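You operate a simulated robot arm through the tools that you are given. There is no shell and no other tool. Be economical: measure what you need, move in short steps, check, and stop when the job is done.

Carry out the task below with a simulated robot arm. There is one attempt and no reset: what you move stays moved.

Task
Clear the winder: reels to the rack, draw bar back, counter to nought.
Fine: leave both clamps open.

It is judged by the outcome, as a careful person would: the job done as asked, and still so three seconds after it is handed in. It fails if anything else is knocked over, pushed out of place, dropped, spilled or broken.

Robot
A 6-joint arm with a fingered hand on a trunk, on a base that drives. Base frame: it is fixed to the floor where the robot stands at the start and does not move with it; the origin is under the middle of the robot, x ahead of it, y to its left, z up; the surface under the hand at the start is at about z = 0.812. Readings come in m, degrees, newtons and seconds.
With the tool pointing down near the work surface it reaches from about 0.48 to 0.94 m from the robot's upright axis, wherever it stands. Its first joint turns from -166.0 to 166.0 degrees. Places, roughly: black lever [0.5, 0.5, 0.9]; blue clamp [0.5, 0, 0.9]; draw bar [0.6, 0.1, 0.8]; inner lane of the reel rack [0.4, 0.5, 0.8]; middle lane of the reel rack [0.3, 0.6, 0.8]; outer lane of the reel rack [0.2, 0.7, 0.8]; red clamp [0.3, 0.2, 0.9]; red key [0.7, 0.4, 0.9]. Payload 5 kg.
The tool frame sits at the grasp point between the pads (the TCP): z along the fingers, y along the line on which they close. The tips reach 0.043 m beyond it. The gripper opens to 0.144 m. The gripper's body begins 0.05 m behind the TCP. The gripper is a hand of 5 fingers: y runs from the thumb to the fingers, the wrist lies at [-0.021, -0.133, -0.233] in the tool frame.
Orientation is told as [roll, pitch, yaw] about the base's x, y, z axes, in that order, counted from this pose: with the fingers straight down and the wrist toward the robot, the tool's x, y and z point along [0, 1, 0], [1, 0, 0] and [0, 0, -1] of the base frame.

Tools
- The arm moves only by the tool nudge_tool. Its arguments are lists of equal length, an entry for each row: "xyz": the shift along the base's x, y, z in units of 25 mm (1.0 is 25 mm), a list of three; "delta_rot": the turn, a rotation vector about the base's x, y, z in units of 6 degrees (1.0 is 6 degrees), a list of three. In form: {"xyz": [[tx, ty, tz], ...], "delta_rot": [[ax, ay, az], ...]}. A call has 1 to 20 rows; each row shifts and turns the commanded pose from where the row before left it. A call with a number of a shift or a turn outside -1 to 1 is refused whole. A row lasts 0.2 s, in which the tool goes at most 0.05 m and 8.6 degrees; a call with a longer step from one row to the next is refused whole. A pose out of reach is approached as far as the arm can. The call stops where the force on the tool passes 90 N (or 10 N more than at its start, if that is more) or the arm is blocked; 0.2 s more then pass. In this call time passes only in rows, and 0.2 s behind the last. It gives the time, the measured TCP pose, the force on the tool (base axes), the opening and the grip force at its end, in the units of the frame above (readings bear some noise), with the torque about the TCP (base axes, N m) and any sound that the robot's microphone picked up, and new pictures: "show" is both (left out), scene, wrist or none.
- Cameras (640 x 400 px; columns grow to the right, rows downward): "scene" is now at [0.0229, 0.1703, 1.4785]; the picture's right is [0.17, -0.98, 0.00], its down [-0.68, -0.12, -0.72] and it looks along [0.71, 0.13, -0.69] (base axes); focal length 241 px, centre (320, 200). "wrist" rides on the gripper at [0.086, -0.108, -0.168] in the tool frame; the picture's right is [-0.80, 0.28, -0.53], its down [-0.54, -0.73, 0.42] and it looks along [-0.27, 0.63, 0.73] (tool axes); focal length 275 px, centre (320, 200).
- raise_lower(by): slides the trunk up (or, below 0, down) by that many m; the arm and the scene camera ride with it, the base frame stays. It gives what a move gives, with no picture.
- steer(legs): drives the robot by 1 to 6 legs, each [ahead, left, turn to the left] in m, m and degrees, along the robot's own axes; the way and the turn of a leg run together, so that a leg with both is an arc; at most 1.5 m and 180 degrees a leg. The arm and the cameras ride along, it lands a little off, and it stops where it bumps. It gives what a move gives, and a new picture of the scene camera.
- set_fingers(index, middle, ring, little, thumb_bend, thumb_turn): sets how far each is bent, from 0 (flat) to 100 (curled in); at 30 the hand is open as for a grip, at 70 the pads meet at the TCP. One left out holds its place. A second passes; each finger stops where it meets its share of the squeeze, and holds until it gets a number again. It is the only way to open and close the hand. It gives what a move gives, with no picture; readings hold the bend of each and the force on index, middle, ring, little, thumb and palm. thumb_turn goes from beside the hand (0) to across from the fingers (100), as for a grip.
- turn_head(pan, tilt): turns the head with the scene camera to pan (to the left, within 155 degrees either way) and tilt (down, from -29 to 69), counted from straight ahead of the robot. It gives what a move gives, and a new picture of the scene camera.
- pixel_to_xyz(camera, pixels): there is no depth. For up to 12 entries [column, row, z] of the newest picture of that camera ("zoom" is the newest enlarged one), the place [x, y] in the base frame at which the ray of that pixel passes the height z, good to about 0.003 m. The clock stands still meanwhile.
- close_up(camera, box): a new picture of the part [left, top, right, bottom] of that camera's present view, enlarged. The clock stands still meanwhile.
- finish_job(): hands the job in; it is judged then, once.

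Keep the steps short. Do not move on a guess: measure, check each grasp and each placing, and mend mistakes. In all there are 80 turns and 260 pictures (those below and enlarged ones count). Leave the gripper open and the arm clear of the work at the hand-in unless told otherwise, and finish with a single line.

The tools are called after "Call:" as a command line: name --argument value ..., lists and objects as JSON in quotes. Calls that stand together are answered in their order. nudge_tool: Moves the arm, as the interface text tells. Its arguments: {"type":"object","properties":{"xyz":{"type":"array"},"delta_rot":{"type":"array"},"show":{"type":"string","enum":["both","scene","wrist","none"]}},"required":["xyz","delta_rot"]} The other tools are called the same way: raise_lower (by) slides the trunk up or down; set_fingers (index, middle, ring, little, thumb_bend, thumb_turn) moves the fingers one by one; steer (legs) drives the base; turn_head (pan, tilt) turns the head that bears the scene camera; pixel_to_xyz (camera, pixels) gives the place at which the rays of pixels pass given heights; close_up (camera, box) takes an enlarged picture of a part of a camera's view; finish_job () hands the job in.

At the start:

```text
clock: 0.0
tcp_pos: [0.4757, 0.2511, 1.2058]
tcp_rot: [0.0, -0.1, 0.0]
wrist_force: [-0.1, -0.2, -0.5]
torque: [0.0, 0.0, -0.01]
opening: 0.1439
gripper_force: 0.1
shape: jaw
bend: [30.0, 30.0, 30.0, 30.0, 30.0, 98.0]
finger forces: [0.0, 0.0, 0.0, 0.1, 0.0, 0.1]
trunk travel left (down, up): [-0.4, 0.19]
robot x, y, heading: [0.0015, -0.0007, 0.2]
head pan, tilt: [10.1, 43.5]
```

scene: 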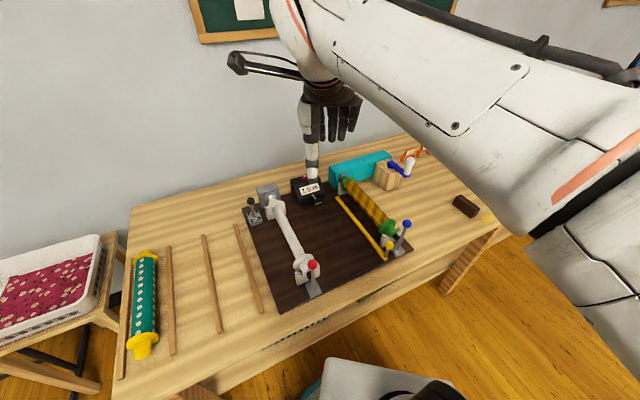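
wrist: 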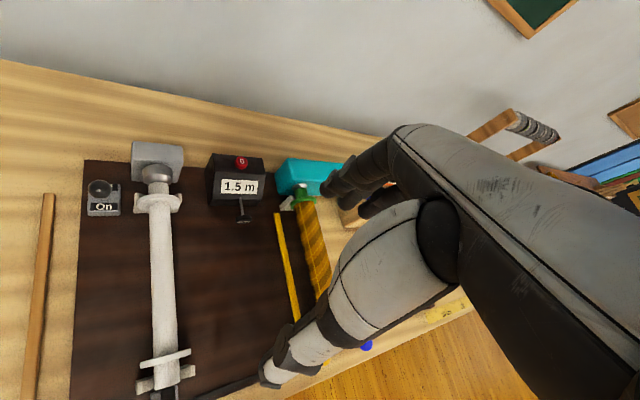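

I see the winder: a white reel on the left, a yellow/green reel on the right, a counter reading 1.5 m, and a lever marked "On". I'll enlarge these parts before planning.

Call:
close_up --camera "scene" --box '[230, 130, 430, 320]'

Call:
close_up --camera "wrist" --box '[60, 120, 360, 300]'

Call:
close_up --camera "scene" --box '[100, 200, 280, 380]'

```text
2.11 times, centred on (330, 225) of scene
```

zoom: 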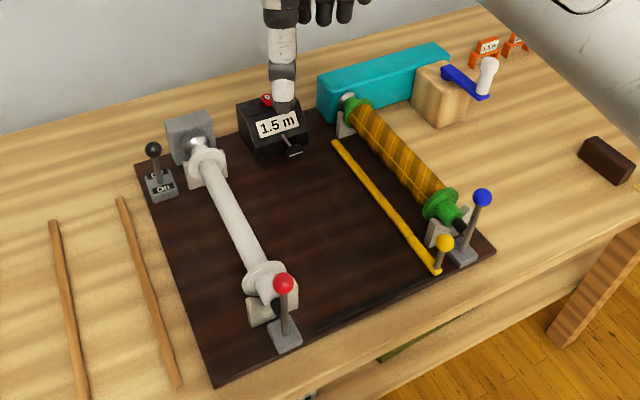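

```text
2.13 times, centred on (210, 210) of wrist
```

zoom: 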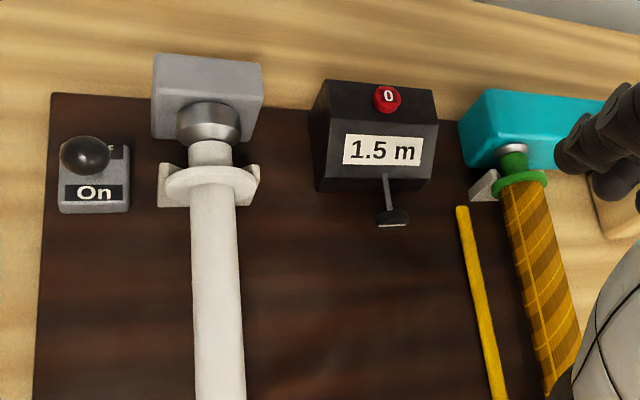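

```text
2.22 times, centred on (190, 290) of scene
```

zoom: 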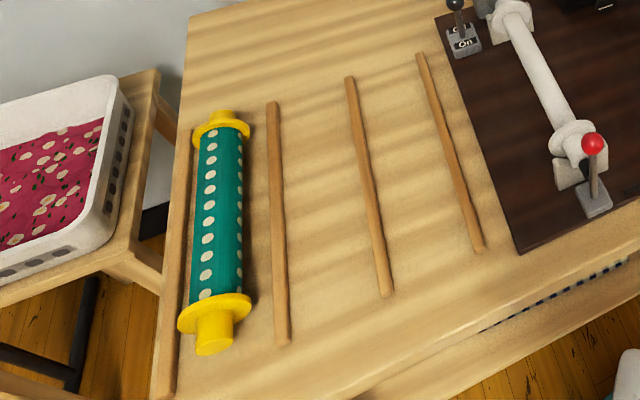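

I'll measure the main points in the scene picture, using the table height 0.812 and estimated heights for the raised parts.

Call:
pixel_to_xyz --camera "scene" --pixels '[[122, 378, 0.812], [172, 354, 0.82], [170, 247, 0.82], [220, 333, 0.82], [204, 235, 0.82], [262, 312, 0.82], [236, 225, 0.82], [143, 345, 0.85], [145, 258, 0.85], [303, 268, 0.86], [272, 195, 0.88], [281, 313, 0.815]]'

Call:
pixel_to_xyz --camera "scene" --pixels '[[313, 266, 0.9], [407, 224, 0.9], [388, 257, 0.815], [338, 197, 0.815], [390, 243, 0.85], [388, 228, 0.86], [344, 180, 0.86], [252, 202, 0.88], [245, 208, 0.815], [316, 200, 0.83], [410, 251, 0.815], [319, 196, 0.85]]'

Call:
turn_head --pan 15 --tilt 60

```text
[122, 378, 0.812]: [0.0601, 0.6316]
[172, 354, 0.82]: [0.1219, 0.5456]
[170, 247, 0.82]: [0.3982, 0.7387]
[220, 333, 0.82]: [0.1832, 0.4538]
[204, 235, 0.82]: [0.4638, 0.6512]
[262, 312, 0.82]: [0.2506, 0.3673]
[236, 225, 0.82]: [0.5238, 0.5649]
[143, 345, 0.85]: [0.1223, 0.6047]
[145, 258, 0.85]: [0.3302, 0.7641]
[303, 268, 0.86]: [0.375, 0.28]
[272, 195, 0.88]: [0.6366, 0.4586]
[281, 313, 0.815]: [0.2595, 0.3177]
```

```text
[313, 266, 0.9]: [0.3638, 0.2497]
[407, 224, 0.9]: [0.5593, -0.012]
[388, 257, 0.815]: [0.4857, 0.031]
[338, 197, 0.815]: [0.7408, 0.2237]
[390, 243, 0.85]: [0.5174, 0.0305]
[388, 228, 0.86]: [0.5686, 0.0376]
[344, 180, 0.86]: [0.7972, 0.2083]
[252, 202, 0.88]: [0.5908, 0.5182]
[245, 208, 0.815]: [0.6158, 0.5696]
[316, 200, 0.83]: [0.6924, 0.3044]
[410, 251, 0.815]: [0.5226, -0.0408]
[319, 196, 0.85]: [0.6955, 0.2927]
```

```text
clock: 0.8
tcp_pos: [0.4754, 0.2507, 1.2063]
tcp_rot: [-0.1, 0.0, 0.0]
wrist_force: [-0.3, 0.4, 0.0]
torque: [0.01, 0.0, -0.02]
opening: 0.1436
gripper_force: 0.1
shape: jaw
bend: [30.0, 30.0, 30.0, 30.0, 30.0, 98.0]
finger forces: [0.0, 0.0, 0.0, 0.1, 0.0, 0.0]
trunk travel left (down, up): [-0.4, 0.19]
robot x, y, heading: [0.0009, 0.0035, 0.1]
head pan, tilt: [15.0, 60.0]
```

scene: 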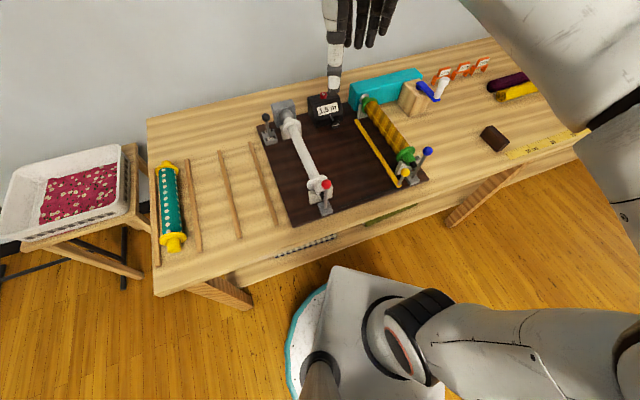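

The table is turned about 35° from the robot: the slats run along [0.82, 0.57]. The outer lane holds the teal reel, and the middle and inner lanes are free. I'll square up to the table by turning 35° left and backing off 8 cm, which brings everything into reach.

Call:
steer --legs '[[0, 0, 35], [-0.08, 0, 0]]'

Call:
turn_head --pan 0 --tilt 55

```text
clock: 3.5
tcp_pos: [0.1806, 0.4324, 1.2077]
tcp_rot: [0.0, 0.0, 34.9]
wrist_force: [-0.6, -0.3, 0.5]
torque: [-0.03, -0.01, 0.0]
opening: 0.1438
gripper_force: 0.1
shape: jaw
bend: [30.0, 30.0, 30.0, 30.0, 30.0, 98.0]
finger forces: [0.0, 0.1, 0.0, 0.0, 0.1, 0.0]
trunk travel left (down, up): [-0.4, 0.19]
robot x, y, heading: [-0.0633, -0.0431, 35.0]
head pan, tilt: [15.0, 60.0]
```

scene: 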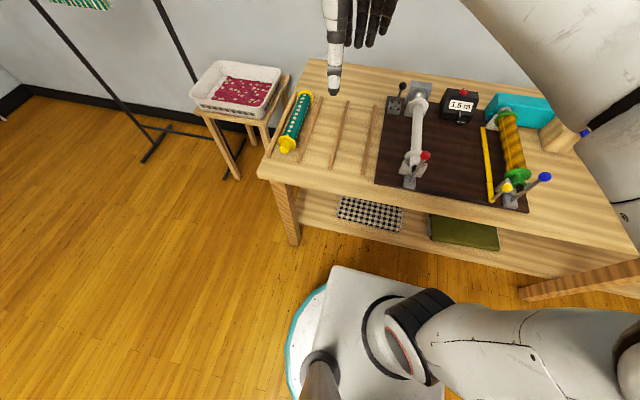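

```text
clock: 4.3
tcp_pos: [0.1809, 0.4331, 1.2063]
tcp_rot: [0.0, 0.0, 34.9]
wrist_force: [0.2, 0.3, 0.4]
torque: [0.02, 0.01, -0.02]
opening: 0.1437
gripper_force: 0.1
shape: jaw
bend: [30.0, 30.0, 30.0, 30.0, 30.0, 98.0]
finger forces: [0.0, 0.1, 0.0, 0.0, 0.0, 0.0]
trunk travel left (down, up): [-0.4, 0.19]
robot x, y, heading: [-0.0634, -0.0415, 34.6]
head pan, tilt: [0.0, 55.0]
```

scene: 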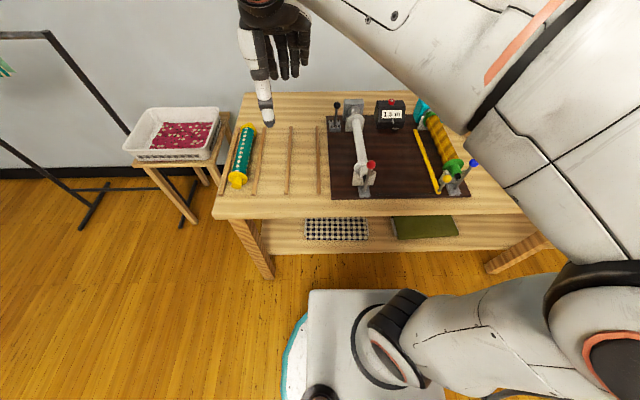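

Squared up. Next, an enlarged look at the board around (330-480, 90-200).

Call:
close_up --camera "scene" --box '[320, 90, 490, 205]'

Call:
close_up --camera "scene" --box '[400, 90, 490, 205]'

```text
3.48 times, centred on (405, 148) of scene
```

zoom: 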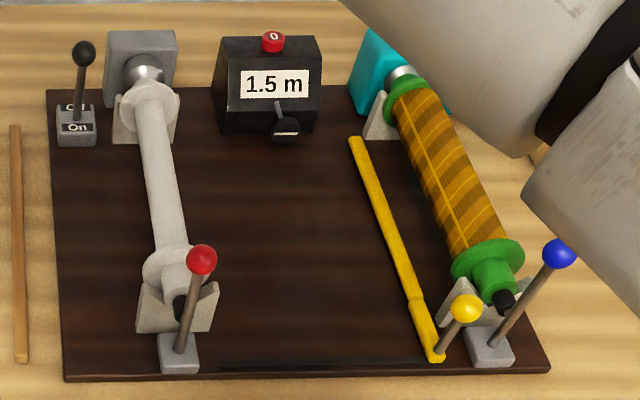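

```text
3.48 times, centred on (445, 148) of scene
```

zoom: 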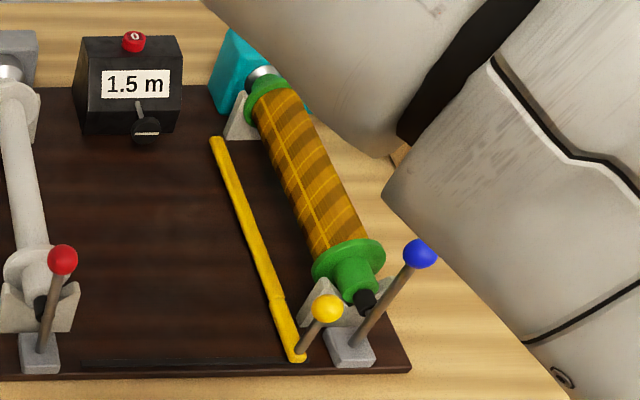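

I'll triangulate the knob heights by reading the same knobs in this second view.

Call:
pixel_to_xyz --camera "zoom" --pixels '[[62, 259, 0.9], [62, 259, 0.92], [421, 253, 0.9], [421, 253, 0.92], [327, 309, 0.85], [327, 309, 0.87], [350, 348, 0.825], [40, 352, 0.825], [297, 357, 0.82], [85, 363, 0.815], [365, 298, 0.86], [215, 140, 0.82]]'

Call:
close_up --camera "scene" --box '[325, 155, 405, 205]'

Call:
close_up --camera "scene" --box '[320, 90, 410, 146]'

Call:
close_up --camera "scene" --box '[410, 150, 490, 200]'

```text
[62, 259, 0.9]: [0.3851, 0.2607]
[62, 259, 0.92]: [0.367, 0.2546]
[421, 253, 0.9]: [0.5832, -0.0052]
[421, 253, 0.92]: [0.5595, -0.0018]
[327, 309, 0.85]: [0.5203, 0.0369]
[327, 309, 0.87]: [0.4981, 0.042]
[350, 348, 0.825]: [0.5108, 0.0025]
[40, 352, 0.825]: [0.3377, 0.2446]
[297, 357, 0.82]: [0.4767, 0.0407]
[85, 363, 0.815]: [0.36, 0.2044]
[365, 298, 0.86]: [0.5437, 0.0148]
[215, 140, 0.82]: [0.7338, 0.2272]
```

```text
8.00 times, centred on (365, 180) of scene
```

zoom: 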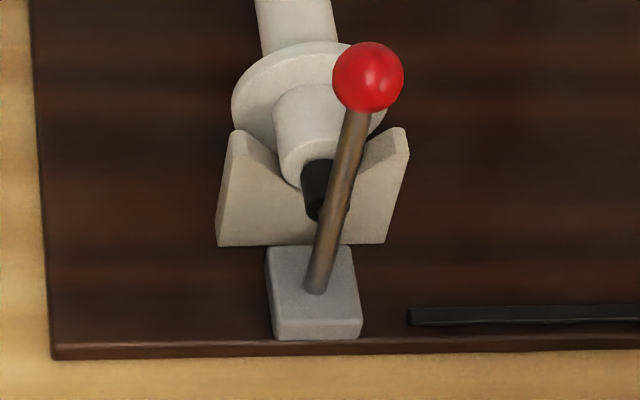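

```text
7.11 times, centred on (365, 118) of scene
```

zoom: 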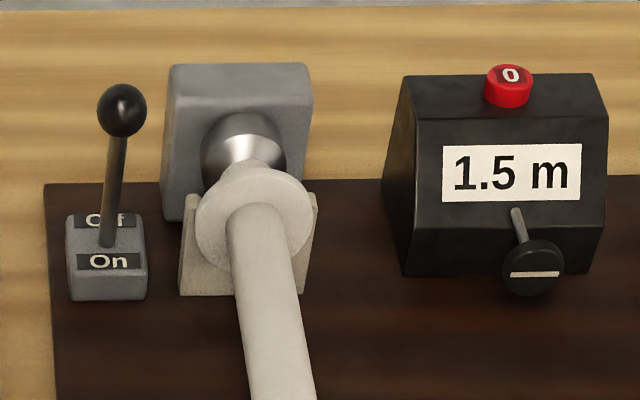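

```text
8.00 times, centred on (450, 175) of scene
```

zoom: 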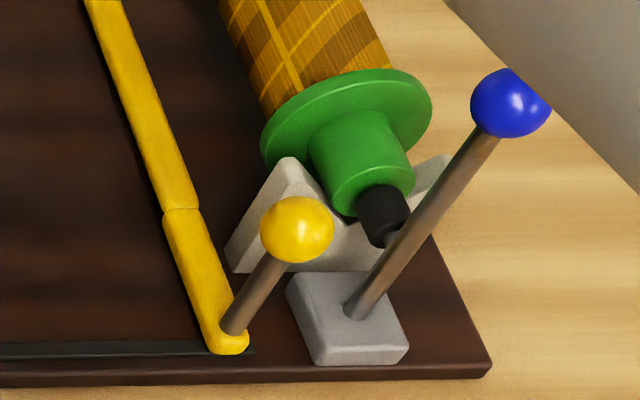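

The clamp levers appear upright, with balls at about z=0.955. Next I'll measure the black lever's tilt.

Call:
pixel_to_xyz --camera "scene" --pixels '[[335.2, 124.05, 0.84], [337.2, 105.3, 0.88], [337.2, 105.3, 0.9], [391.5, 101.5, 0.88], [391.5, 101.5, 0.9], [355, 106.5, 0.87], [358, 119, 0.86], [359.5, 165.5, 0.86], [335, 119.5, 0.84], [335.5, 127, 0.84], [423, 119, 0.86], [454, 171, 0.86]]'

Call:
nudge_tool --xyz '[[-0.5, 1, 0], [-0.5, 1, 0], [-0.5, 1, 0], [-0.5, 1, 0]]' --delta_rot '[[0, 0, 0], [0, 0, 0], [0, 0, 0], [0, 0, 0]]'

```text
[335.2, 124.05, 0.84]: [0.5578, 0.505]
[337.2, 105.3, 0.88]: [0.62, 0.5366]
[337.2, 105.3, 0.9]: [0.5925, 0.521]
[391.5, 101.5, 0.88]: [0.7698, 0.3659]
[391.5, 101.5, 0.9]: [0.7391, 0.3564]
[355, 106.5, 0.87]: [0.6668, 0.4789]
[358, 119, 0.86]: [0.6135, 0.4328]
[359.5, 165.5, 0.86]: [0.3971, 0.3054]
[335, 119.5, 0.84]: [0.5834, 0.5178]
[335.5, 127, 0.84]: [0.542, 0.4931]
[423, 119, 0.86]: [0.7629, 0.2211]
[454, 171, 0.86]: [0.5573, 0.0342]
```

```text
clock: 5.3
tcp_pos: [0.1315, 0.533, 1.206]
tcp_rot: [0.0, 0.1, 34.9]
wrist_force: [0.4, 0.3, -1.1]
torque: [0.02, 0.01, 0.03]
opening: 0.1437
gripper_force: 0.1
shape: jaw
bend: [30.0, 30.0, 30.0, 30.0, 30.0, 98.0]
finger forces: [0.1, 0.0, 0.1, 0.0, 0.1, 0.1]
trunk travel left (down, up): [-0.4, 0.19]
robot x, y, heading: [-0.0633, -0.045, 34.9]
head pan, tilt: [0.0, 55.0]
```

scene: 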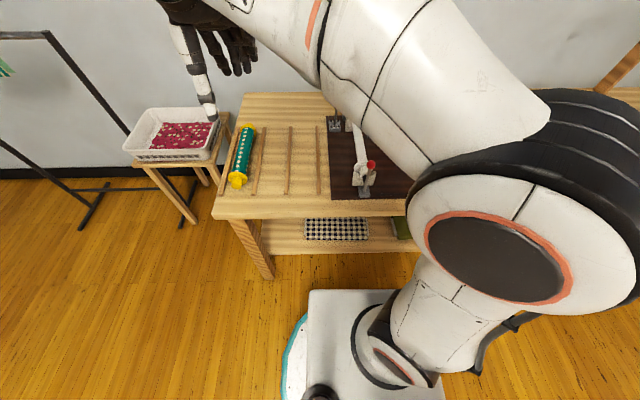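
wrist: 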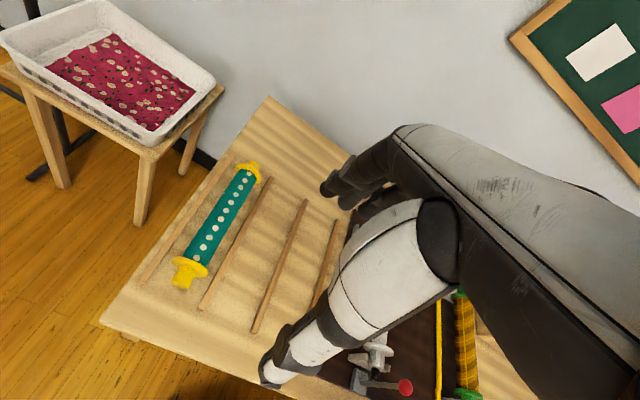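

I'll enlarge the red clamp in the wrist view near (380,380) to see its lever from the side.

Call:
close_up --camera "wrist" --box '[320, 330, 440, 400]'

```text
5.33 times, centred on (380, 365) of wrist
```

zoom: 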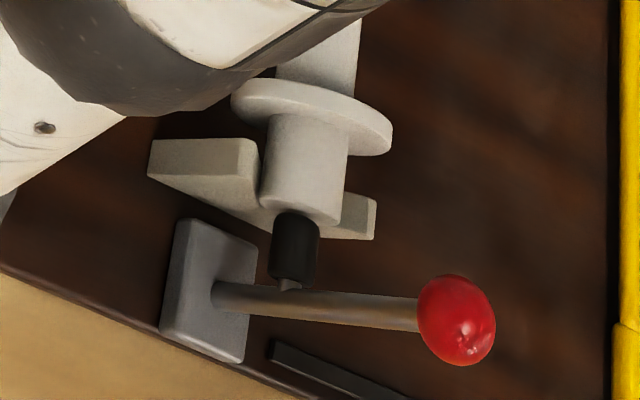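

The clamp lever carries a black pin on a rod, so pulling the ball toward the robot withdraws the pin. To get room for that pull I'll back up 0.10 m, then bring the hand in front of the red lever, still high.

Call:
steer --legs '[[-0.1, 0, 0]]'

Call:
turn_head --pan 0 --tilt 45

```text
clock: 6.4
tcp_pos: [0.0489, 0.4741, 1.2078]
tcp_rot: [0.1, 0.0, 34.9]
wrist_force: [-0.1, 0.6, 0.0]
torque: [0.01, -0.03, 0.01]
opening: 0.1436
gripper_force: 0.0
shape: jaw
bend: [30.0, 30.0, 30.0, 30.0, 30.0, 98.0]
finger forces: [0.0, 0.1, 0.0, 0.0, 0.0, 0.0]
trunk travel left (down, up): [-0.4, 0.19]
robot x, y, heading: [-0.1467, -0.1011, 34.9]
head pan, tilt: [0.0, 55.0]
```

scene: 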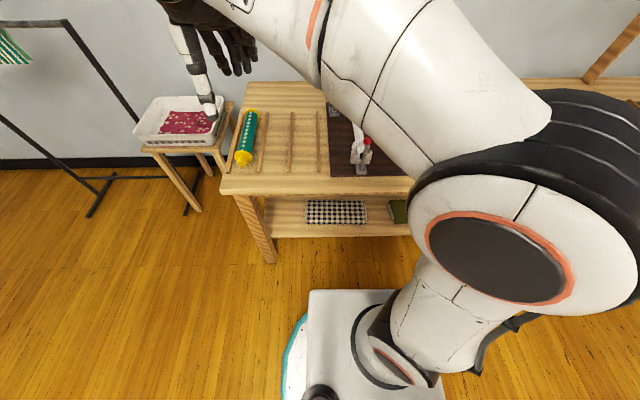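

```text
clock: 7.2
tcp_pos: [0.0488, 0.4758, 1.2076]
tcp_rot: [0.1, 0.0, 35.0]
wrist_force: [-0.3, 0.0, 0.6]
torque: [-0.03, 0.06, -0.02]
opening: 0.1436
gripper_force: 0.1
shape: jaw
bend: [30.0, 30.0, 30.0, 30.0, 30.0, 98.0]
finger forces: [0.0, 0.1, 0.0, 0.0, 0.0, 0.1]
trunk travel left (down, up): [-0.4, 0.19]
robot x, y, heading: [-0.1444, -0.1021, 35.0]
head pan, tilt: [0.0, 45.0]
```

scene: 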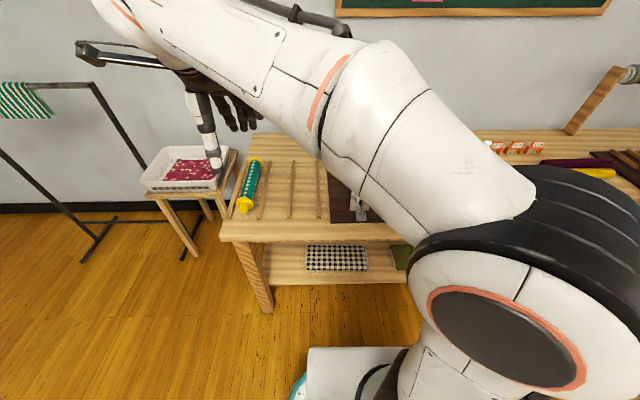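

The hand is at u=0.31, v=0.36 in the table frame (u away from me, v to the left). I'll move it above the red lever, still at z≈1.1.

Call:
nudge_tool --xyz '[[1, -0.876, -0.36], [1, -0.876, -0.36], [1, -0.876, -0.36], [1, -0.876, -0.36], [1, -0.876, -0.36], [1, -0.876, -0.36], [1, -0.876, -0.36], [1, -0.876, -0.36], [1, -0.876, -0.36], [1, -0.876, -0.36], [1, -0.876, -0.36]]' --delta_rot '[[0, 0, 0], [0, 0, 0], [0, 0, 0], [0, 0, 0], [0, 0, 0], [0, 0, 0], [0, 0, 0], [0, 0, 0], [0, 0, 0], [0, 0, 0], [0, 0, 0]]'

```text
clock: 9.6
tcp_pos: [0.322, 0.2353, 1.1084]
tcp_rot: [0.1, 0.0, 34.9]
wrist_force: [0.1, -0.6, -0.1]
torque: [-0.03, -0.02, 0.0]
opening: 0.1437
gripper_force: 0.0
shape: jaw
bend: [30.0, 30.0, 30.0, 30.0, 30.0, 98.0]
finger forces: [0.0, 0.0, 0.0, 0.1, 0.1, 0.1]
trunk travel left (down, up): [-0.4, 0.19]
robot x, y, heading: [-0.1432, -0.102, 35.0]
head pan, tilt: [0.0, 45.0]
```

scene: 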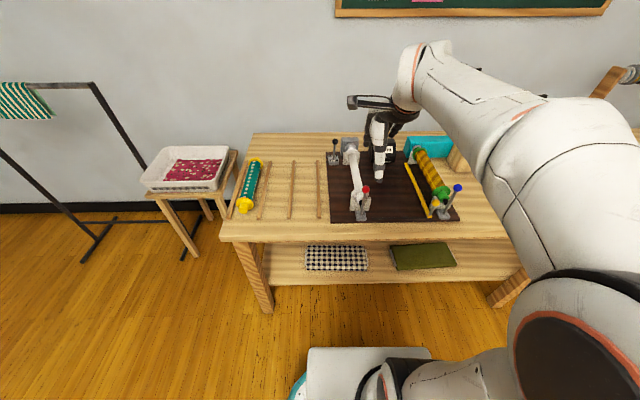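
wrist: 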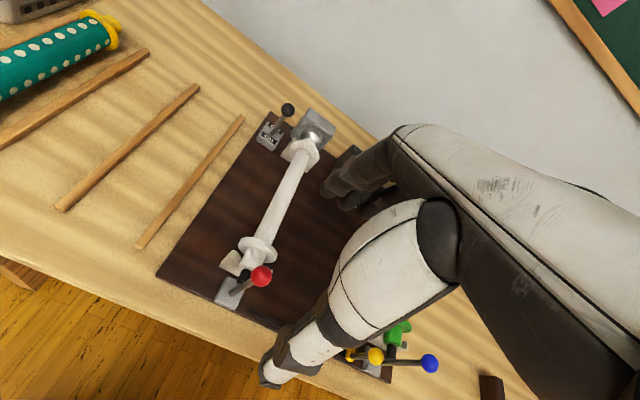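

Now the view is clear. I'll measure the knobs in both cameras from here.

Call:
pixel_to_xyz --camera "wrist" --pixels '[[262, 276, 0.94], [262, 276, 0.96], [430, 363, 0.94], [430, 363, 0.96], [376, 356, 0.87], [376, 356, 0.89], [287, 109, 0.93], [287, 109, 0.95], [256, 259, 0.87], [302, 152, 0.87]]'

Call:
close_up --camera "scene" --box '[320, 130, 475, 227]'

```text
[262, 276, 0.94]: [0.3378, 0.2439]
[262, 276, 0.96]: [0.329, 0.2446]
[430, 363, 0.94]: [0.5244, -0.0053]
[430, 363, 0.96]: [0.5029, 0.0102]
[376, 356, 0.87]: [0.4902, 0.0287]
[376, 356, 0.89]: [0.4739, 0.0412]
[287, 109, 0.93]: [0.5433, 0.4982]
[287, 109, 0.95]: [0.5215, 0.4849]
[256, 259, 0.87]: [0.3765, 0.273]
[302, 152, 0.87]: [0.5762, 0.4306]
```

```text
4.12 times, centred on (398, 178) of scene
```

zoom: 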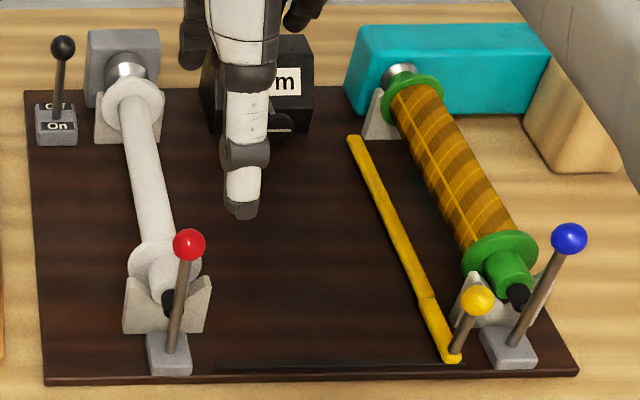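

Call:
pixel_to_xyz --camera "zoom" --pixels '[[188, 244, 0.94], [188, 244, 0.96], [569, 238, 0.94], [569, 238, 0.96], [477, 300, 0.87], [477, 300, 0.89], [63, 47, 0.93], [63, 47, 0.95], [220, 365, 0.82], [453, 358, 0.82], [172, 350, 0.83], [508, 345, 0.83]]'

```text
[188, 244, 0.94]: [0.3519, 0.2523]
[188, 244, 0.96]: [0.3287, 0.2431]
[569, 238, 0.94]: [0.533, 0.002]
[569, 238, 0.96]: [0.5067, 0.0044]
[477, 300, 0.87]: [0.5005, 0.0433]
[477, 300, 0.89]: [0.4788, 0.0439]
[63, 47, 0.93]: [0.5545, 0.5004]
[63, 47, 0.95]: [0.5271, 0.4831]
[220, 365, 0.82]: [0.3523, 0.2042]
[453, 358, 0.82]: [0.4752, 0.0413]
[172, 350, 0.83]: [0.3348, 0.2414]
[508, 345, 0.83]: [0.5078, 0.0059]
```

Both views agree: the red ball is at (0.329, 0.244, 0.96), the blue at (0.506, 0.006, 0.958) and the yellow at (0.476, 0.043, 0.889). The black ball is at (0.529, 0.486, 0.946), leaning to "On". I'll lower the open hand over the red ball, with the thumb on the near side and the fingers on the far side, tips staying above the reel.

Call:
nudge_tool --xyz '[[-0.055, -0.02, -0.936], [-0.055, -0.02, -0.936], [-0.055, -0.02, -0.936], [-0.055, -0.02, -0.936], [-0.055, -0.02, -0.936], [-0.055, -0.02, -0.936]]' --delta_rot '[[0, 0, 0], [0, 0, 0], [0, 0, 0], [0, 0, 0], [0, 0, 0], [0, 0, 0]]'

Call:
close_up --camera "scene" --box '[320, 130, 475, 227]'

```text
clock: 11.0
tcp_pos: [0.3158, 0.2319, 0.9677]
tcp_rot: [0.2, 0.0, 35.1]
wrist_force: [-0.1, -0.4, 1.0]
torque: [-0.02, 0.01, -0.01]
opening: 0.1438
gripper_force: 0.1
shape: jaw
bend: [30.0, 30.0, 30.0, 30.0, 30.0, 98.0]
finger forces: [0.0, 0.0, 0.0, 0.1, 0.1, 0.0]
trunk travel left (down, up): [-0.4, 0.19]
robot x, y, heading: [-0.147, -0.1029, 34.9]
head pan, tilt: [0.0, 45.0]
```

scene: 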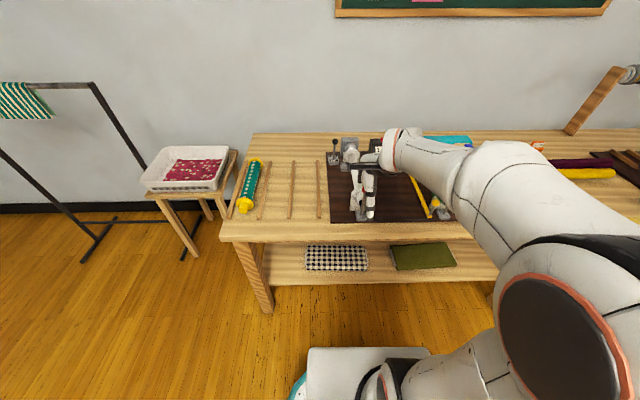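
wrist: 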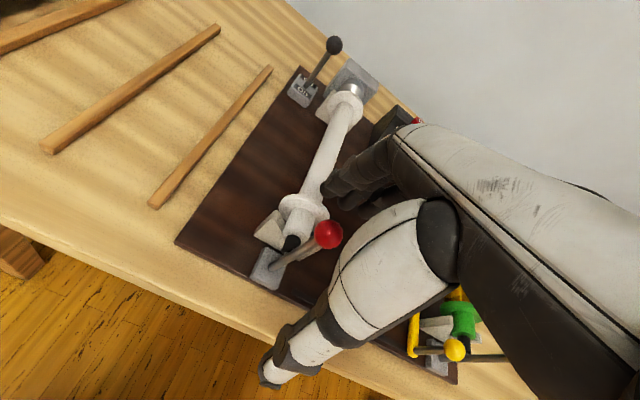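

```text
4.12 times, centred on (398, 178) of scene
```

zoom: 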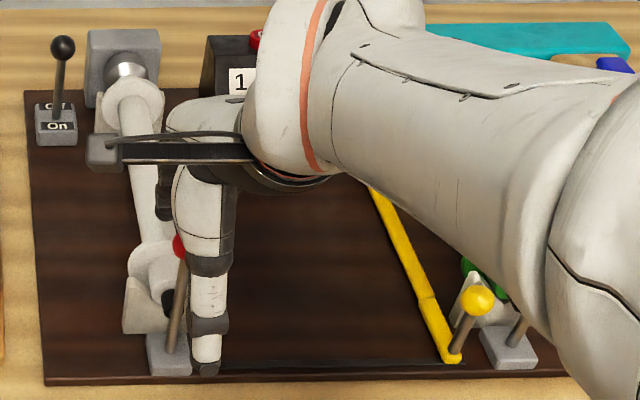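

The ball (wrist view 328,234) sits between the thumb and fingers. I'll pull toward the robot in steps along −u, watching the force.

Call:
nudge_tool --xyz '[[-0.6, -0.42, 0], [-0.6, -0.42, 0], [-0.6, -0.42, 0], [-0.6, -0.42, 0], [-0.6, -0.42, -0.1]]' --delta_rot '[[0, 0, 0], [0, 0, 0], [0, 0, 0], [0, 0, 0], [0, 0, 0]]'

Call:
close_up --camera "wrist" --box '[240, 130, 400, 300]'

```text
clock: 12.2
tcp_pos: [0.2415, 0.179, 0.9651]
tcp_rot: [0.1, 0.0, 35.0]
wrist_force: [0.6, -0.1, 0.2]
torque: [0.0, 0.03, -0.04]
opening: 0.144
gripper_force: 0.1
shape: jaw
bend: [30.0, 30.0, 30.0, 30.0, 30.0, 98.0]
finger forces: [0.0, 0.1, 0.0, 0.0, 0.0, 0.1]
trunk travel left (down, up): [-0.4, 0.19]
robot x, y, heading: [-0.1447, -0.1058, 35.0]
head pan, tilt: [0.0, 45.0]
```

scene: 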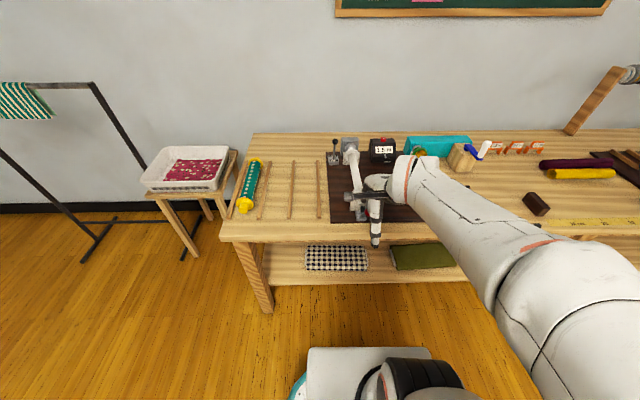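
wrist: 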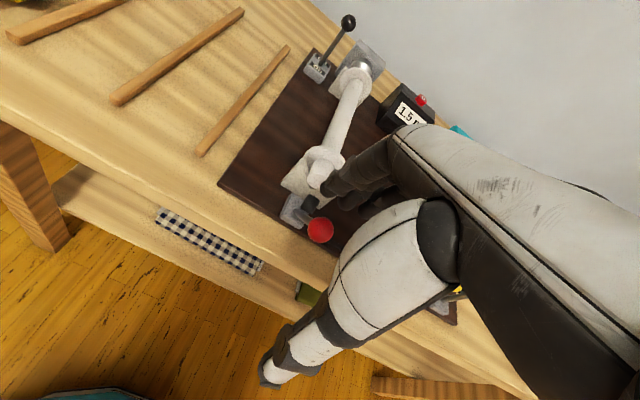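

```text
2.35 times, centred on (320, 215) of wrist
```

zoom: 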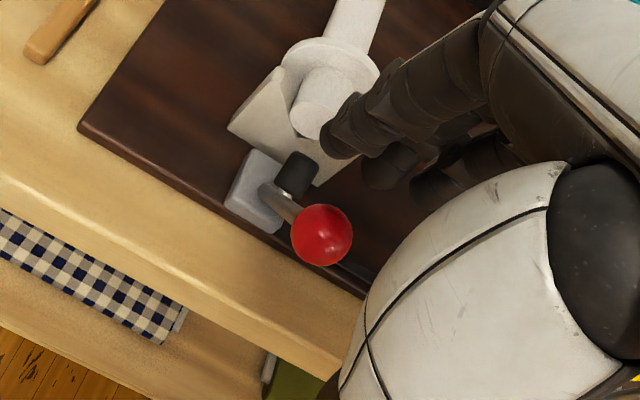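

The pin has pulled clear of the reel end and the force is light. I'll keep pulling, a bit lower, to open it fully.

Call:
nudge_tool --xyz '[[-0.5, -0.35, -0.3], [-0.5, -0.35, -0.3], [-0.5, -0.35, -0.3]]' --delta_rot '[[0, 0, 0], [0, 0, 0], [0, 0, 0]]'

Call:
close_up --camera "wrist" --box '[240, 130, 400, 300]'

```text
clock: 13.0
tcp_pos: [0.2053, 0.1539, 0.9442]
tcp_rot: [0.0, -0.2, 35.1]
wrist_force: [4.7, 3.2, 4.3]
torque: [0.3, -0.4, 0.02]
opening: 0.1438
gripper_force: 0.0
shape: jaw
bend: [28.0, 29.0, 30.0, 30.0, 30.0, 98.0]
finger forces: [4.6, 1.5, 0.0, 0.0, 0.0, 0.0]
trunk travel left (down, up): [-0.4, 0.19]
robot x, y, heading: [-0.1456, -0.107, 35.0]
head pan, tilt: [0.0, 45.0]
```

scene: 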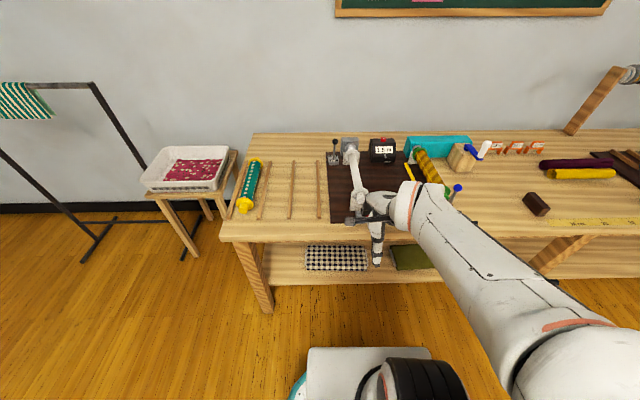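
wrist: 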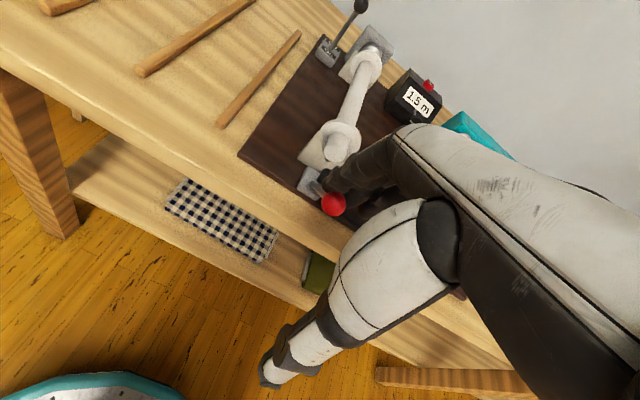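

```text
2.35 times, centred on (320, 215) of wrist
```

zoom: 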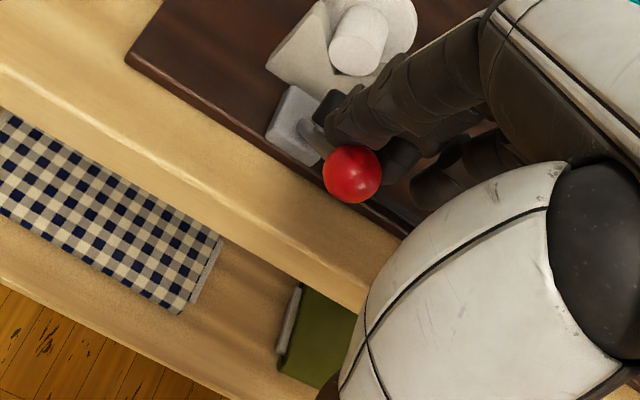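

The index and middle fingers now press on the ball with about 5 N. I'll pull a little more to learn whether this is the end stop.

Call:
nudge_tool --xyz '[[-0.3, -0.21, -0.2], [-0.3, -0.21, -0.2]]' --delta_rot '[[0, 0, 0], [0, 0, 0]]'

Call:
close_up --camera "wrist" --box '[240, 130, 400, 300]'

```text
clock: 13.6
tcp_pos: [0.1992, 0.1491, 0.9431]
tcp_rot: [0.1, 0.1, 35.0]
wrist_force: [13.2, 10.7, 4.2]
torque: [0.49, -0.67, 0.03]
opening: 0.1439
gripper_force: 0.0
shape: jaw
bend: [26.0, 28.0, 30.0, 30.0, 30.0, 98.0]
finger forces: [10.2, 4.6, 0.0, 0.0, 0.0, 0.1]
out of reach, approached as far as the arm can: row 1, 2
trunk travel left (down, up): [-0.4, 0.19]
robot x, y, heading: [-0.146, -0.1038, 35.1]
head pan, tilt: [0.0, 45.0]
```

scene: 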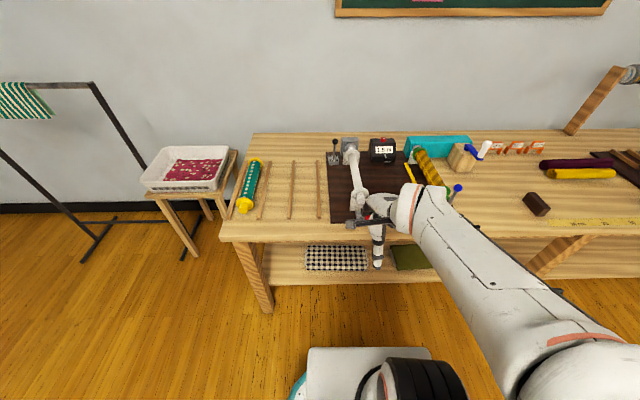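
wrist: 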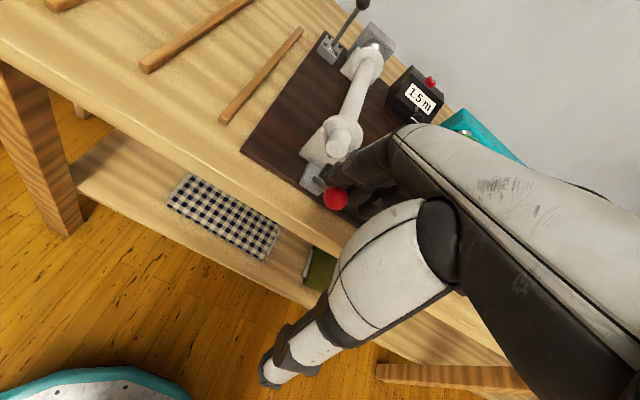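

```text
2.35 times, centred on (320, 215) of wrist
```

zoom: 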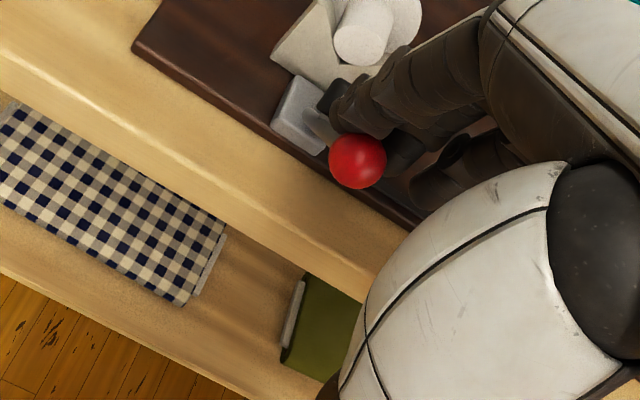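

That's the end stop. I'll ease forward 15 mm, lift straight up, and check the red clamp.

Call:
nudge_tool --xyz '[[0.6, 0.42, 0.2], [0.1, 0.07, 1], [0, 0, 1], [0, 0, 1], [0, 0, 1], [0, 0, 1], [0, 0, 1]]' --delta_rot '[[0, 0, 0], [0, 0, 0], [0, 0, 0], [0, 0, 0], [0, 0, 0], [0, 0, 0], [0, 0, 0]]'

Call:
close_up --camera "scene" --box '[320, 130, 475, 227]'

```text
clock: 15.2
tcp_pos: [0.2165, 0.161, 1.0973]
tcp_rot: [0.2, 0.1, 35.0]
wrist_force: [-0.2, -0.2, -0.5]
torque: [-0.01, 0.0, -0.01]
opening: 0.1439
gripper_force: 0.1
shape: jaw
bend: [30.0, 30.0, 30.0, 30.0, 30.0, 98.0]
finger forces: [0.0, 0.0, 0.0, 0.0, 0.1, 0.0]
trunk travel left (down, up): [-0.4, 0.19]
robot x, y, heading: [-0.148, -0.1057, 34.7]
head pan, tilt: [0.0, 45.0]
```

scene: 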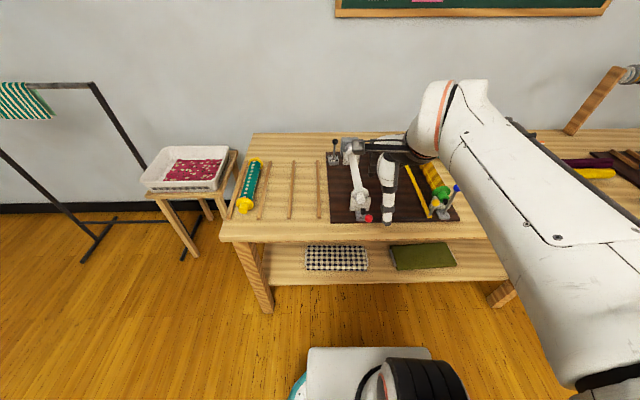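
wrist: 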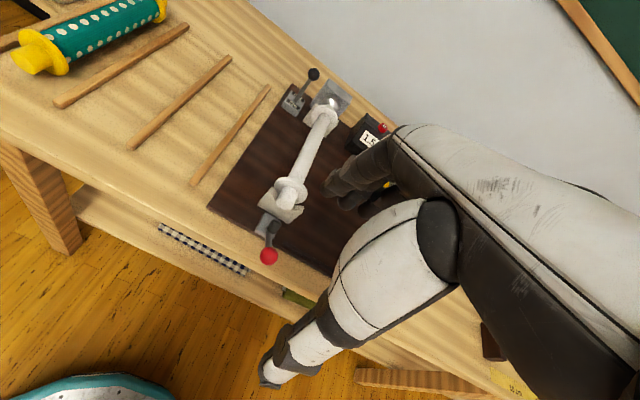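

```text
4.12 times, centred on (398, 178) of scene
```

zoom: 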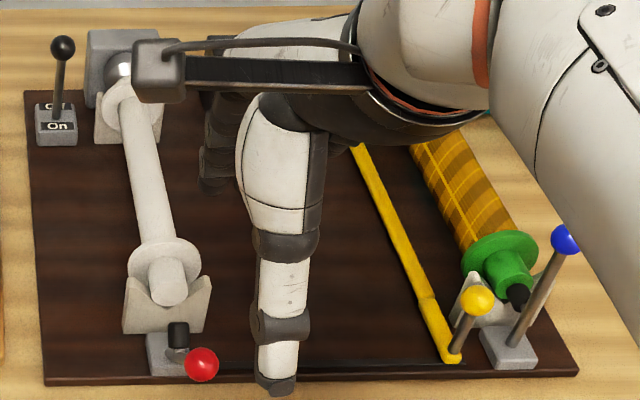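

The red clamp is open: the pin is back and the ball lies low. For the blue clamp I'll use the same approach, with the hand shifted about 1 cm right so the index finger misses the yellow knob.

Call:
nudge_tool --xyz '[[0.929, -0.581, 0], [0.929, -0.581, 0], [0.929, -0.581, 0], [0.929, -0.581, 0], [0.929, -0.581, 0], [0.929, -0.581, 0], [0.929, -0.581, 0], [0.929, -0.581, 0], [0.929, -0.581, 0], [0.929, -0.581, 0], [0.929, -0.581, 0], [0.929, -0.581, 0]]' --delta_rot '[[0, 0, 0], [0, 0, 0], [0, 0, 0], [0, 0, 0], [0, 0, 0], [0, 0, 0], [0, 0, 0], [0, 0, 0], [0, 0, 0], [0, 0, 0], [0, 0, 0], [0, 0, 0]]'

Call:
nudge_tool --xyz '[[0, 0, -0.862], [0, 0, -0.862], [0, 0, -0.862], [0, 0, -0.862], [0, 0, -0.862], [0, 0, -0.862]]' --delta_rot '[[0, 0, 0], [0, 0, 0], [0, 0, 0], [0, 0, 0], [0, 0, 0], [0, 0, 0]]'

Call:
close_up --camera "scene" --box '[320, 130, 475, 227]'

```text
clock: 17.8
tcp_pos: [0.496, -0.0144, 1.0961]
tcp_rot: [0.1, 0.0, 35.0]
wrist_force: [-1.0, 0.5, -0.3]
torque: [0.0, -0.01, 0.02]
opening: 0.1441
gripper_force: 0.1
shape: jaw
bend: [30.0, 30.0, 30.0, 30.0, 30.0, 98.0]
finger forces: [0.0, 0.0, 0.1, 0.0, 0.0, 0.1]
trunk travel left (down, up): [-0.4, 0.19]
robot x, y, heading: [-0.1475, -0.1044, 35.2]
head pan, tilt: [0.0, 45.0]
```

scene: 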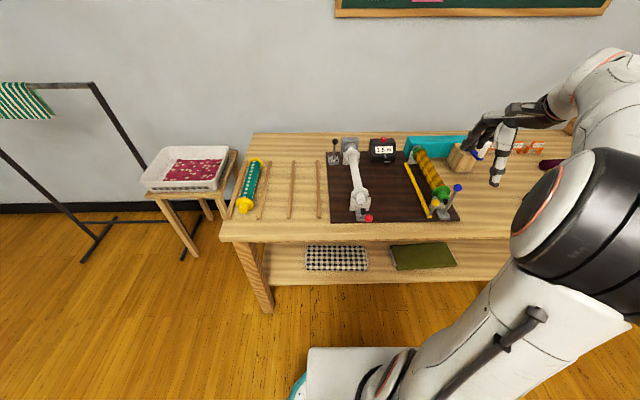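
wrist: 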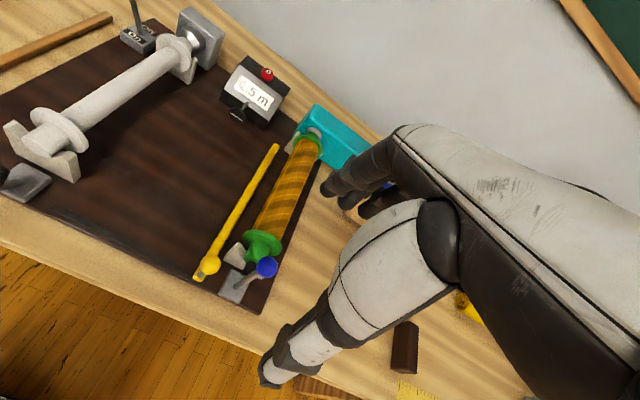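

```text
clock: 19.2
tcp_pos: [0.4947, -0.0126, 0.9669]
tcp_rot: [0.0, 0.1, 35.0]
wrist_force: [-0.2, 0.1, 0.5]
torque: [-0.03, -0.04, 0.0]
opening: 0.1437
gripper_force: 0.1
shape: jaw
bend: [30.0, 30.0, 30.0, 30.0, 30.0, 98.0]
finger forces: [0.0, 0.0, 0.0, 0.0, 0.0, 0.1]
trunk travel left (down, up): [-0.4, 0.19]
robot x, y, heading: [-0.1488, -0.1045, 35.2]
head pan, tilt: [0.0, 45.0]
```

scene: 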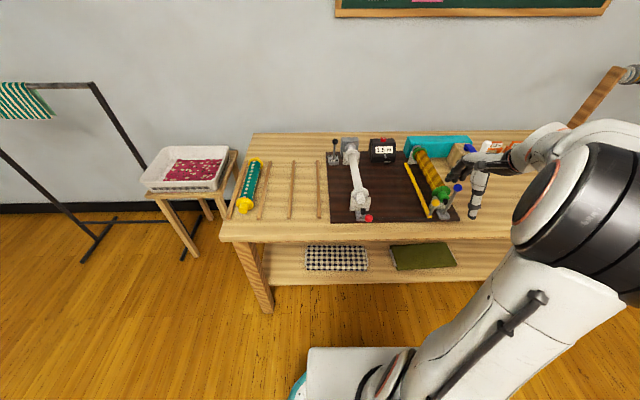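
wrist: 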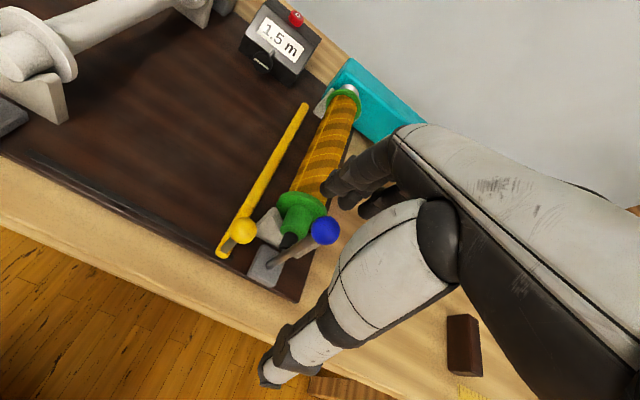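

```text
4.12 times, centred on (398, 178) of scene
```

zoom: 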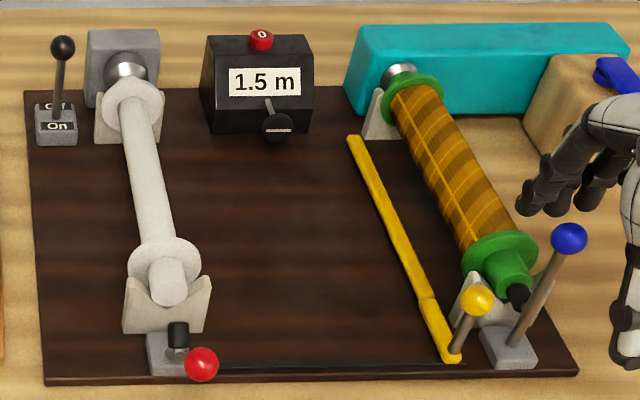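

The ball at (323,231) sits in the same spot relative to the hand as the red one did. I'll pull along the same path.

Call:
nudge_tool --xyz '[[-0.6, -0.42, 0], [-0.6, -0.42, 0], [-0.6, -0.42, 0], [-0.6, -0.42, 0], [-0.6, -0.42, 0], [-0.5, -0.35, -0.3], [-0.5, -0.35, -0.3], [-0.5, -0.35, -0.3]]' --delta_rot '[[0, 0, 0], [0, 0, 0], [0, 0, 0], [0, 0, 0], [0, 0, 0], [0, 0, 0], [0, 0, 0], [0, 0, 0]]'

Call:
close_up --camera "wrist" --box '[220, 130, 400, 300]'

```text
clock: 21.0
tcp_pos: [0.3819, -0.0906, 0.9464]
tcp_rot: [0.0, -0.2, 35.0]
wrist_force: [6.3, 4.8, 5.0]
torque: [0.36, -0.44, -0.06]
opening: 0.1439
gripper_force: 0.1
shape: jaw
bend: [28.0, 29.0, 30.0, 30.0, 30.0, 98.0]
finger forces: [6.5, 1.4, 0.0, 0.0, 0.0, 0.0]
trunk travel left (down, up): [-0.4, 0.19]
robot x, y, heading: [-0.1531, -0.1035, 35.1]
head pan, tilt: [0.0, 45.0]
```

scene: 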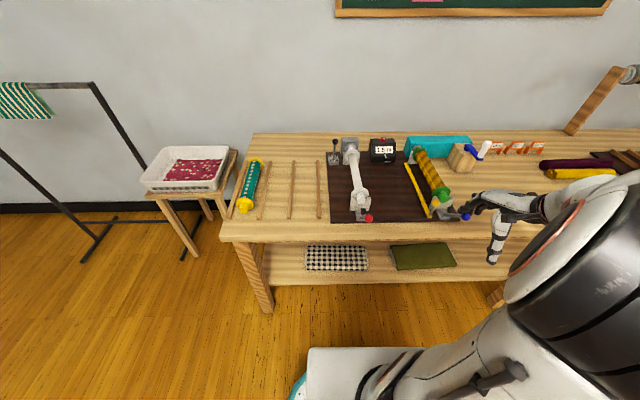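
wrist: 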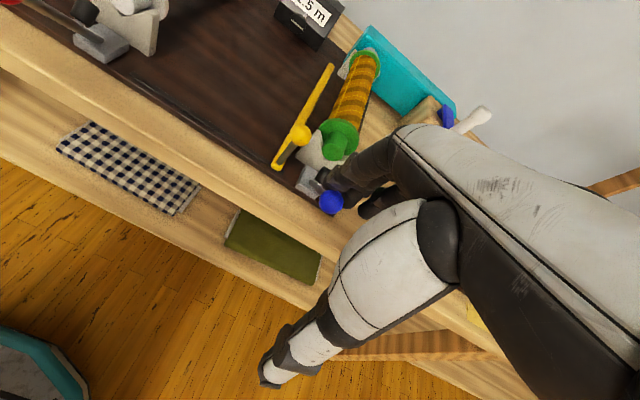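

```text
2.35 times, centred on (310, 215) of wrist
```

zoom: 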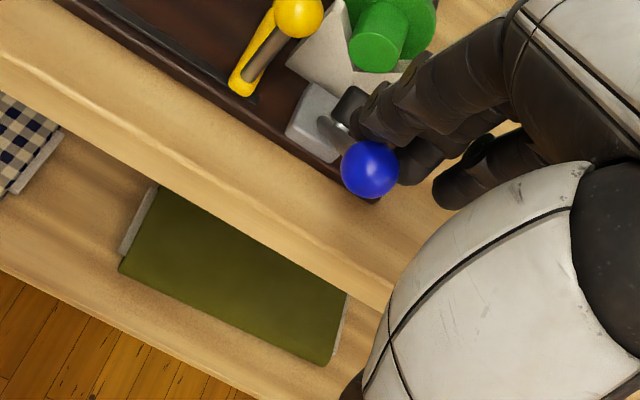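

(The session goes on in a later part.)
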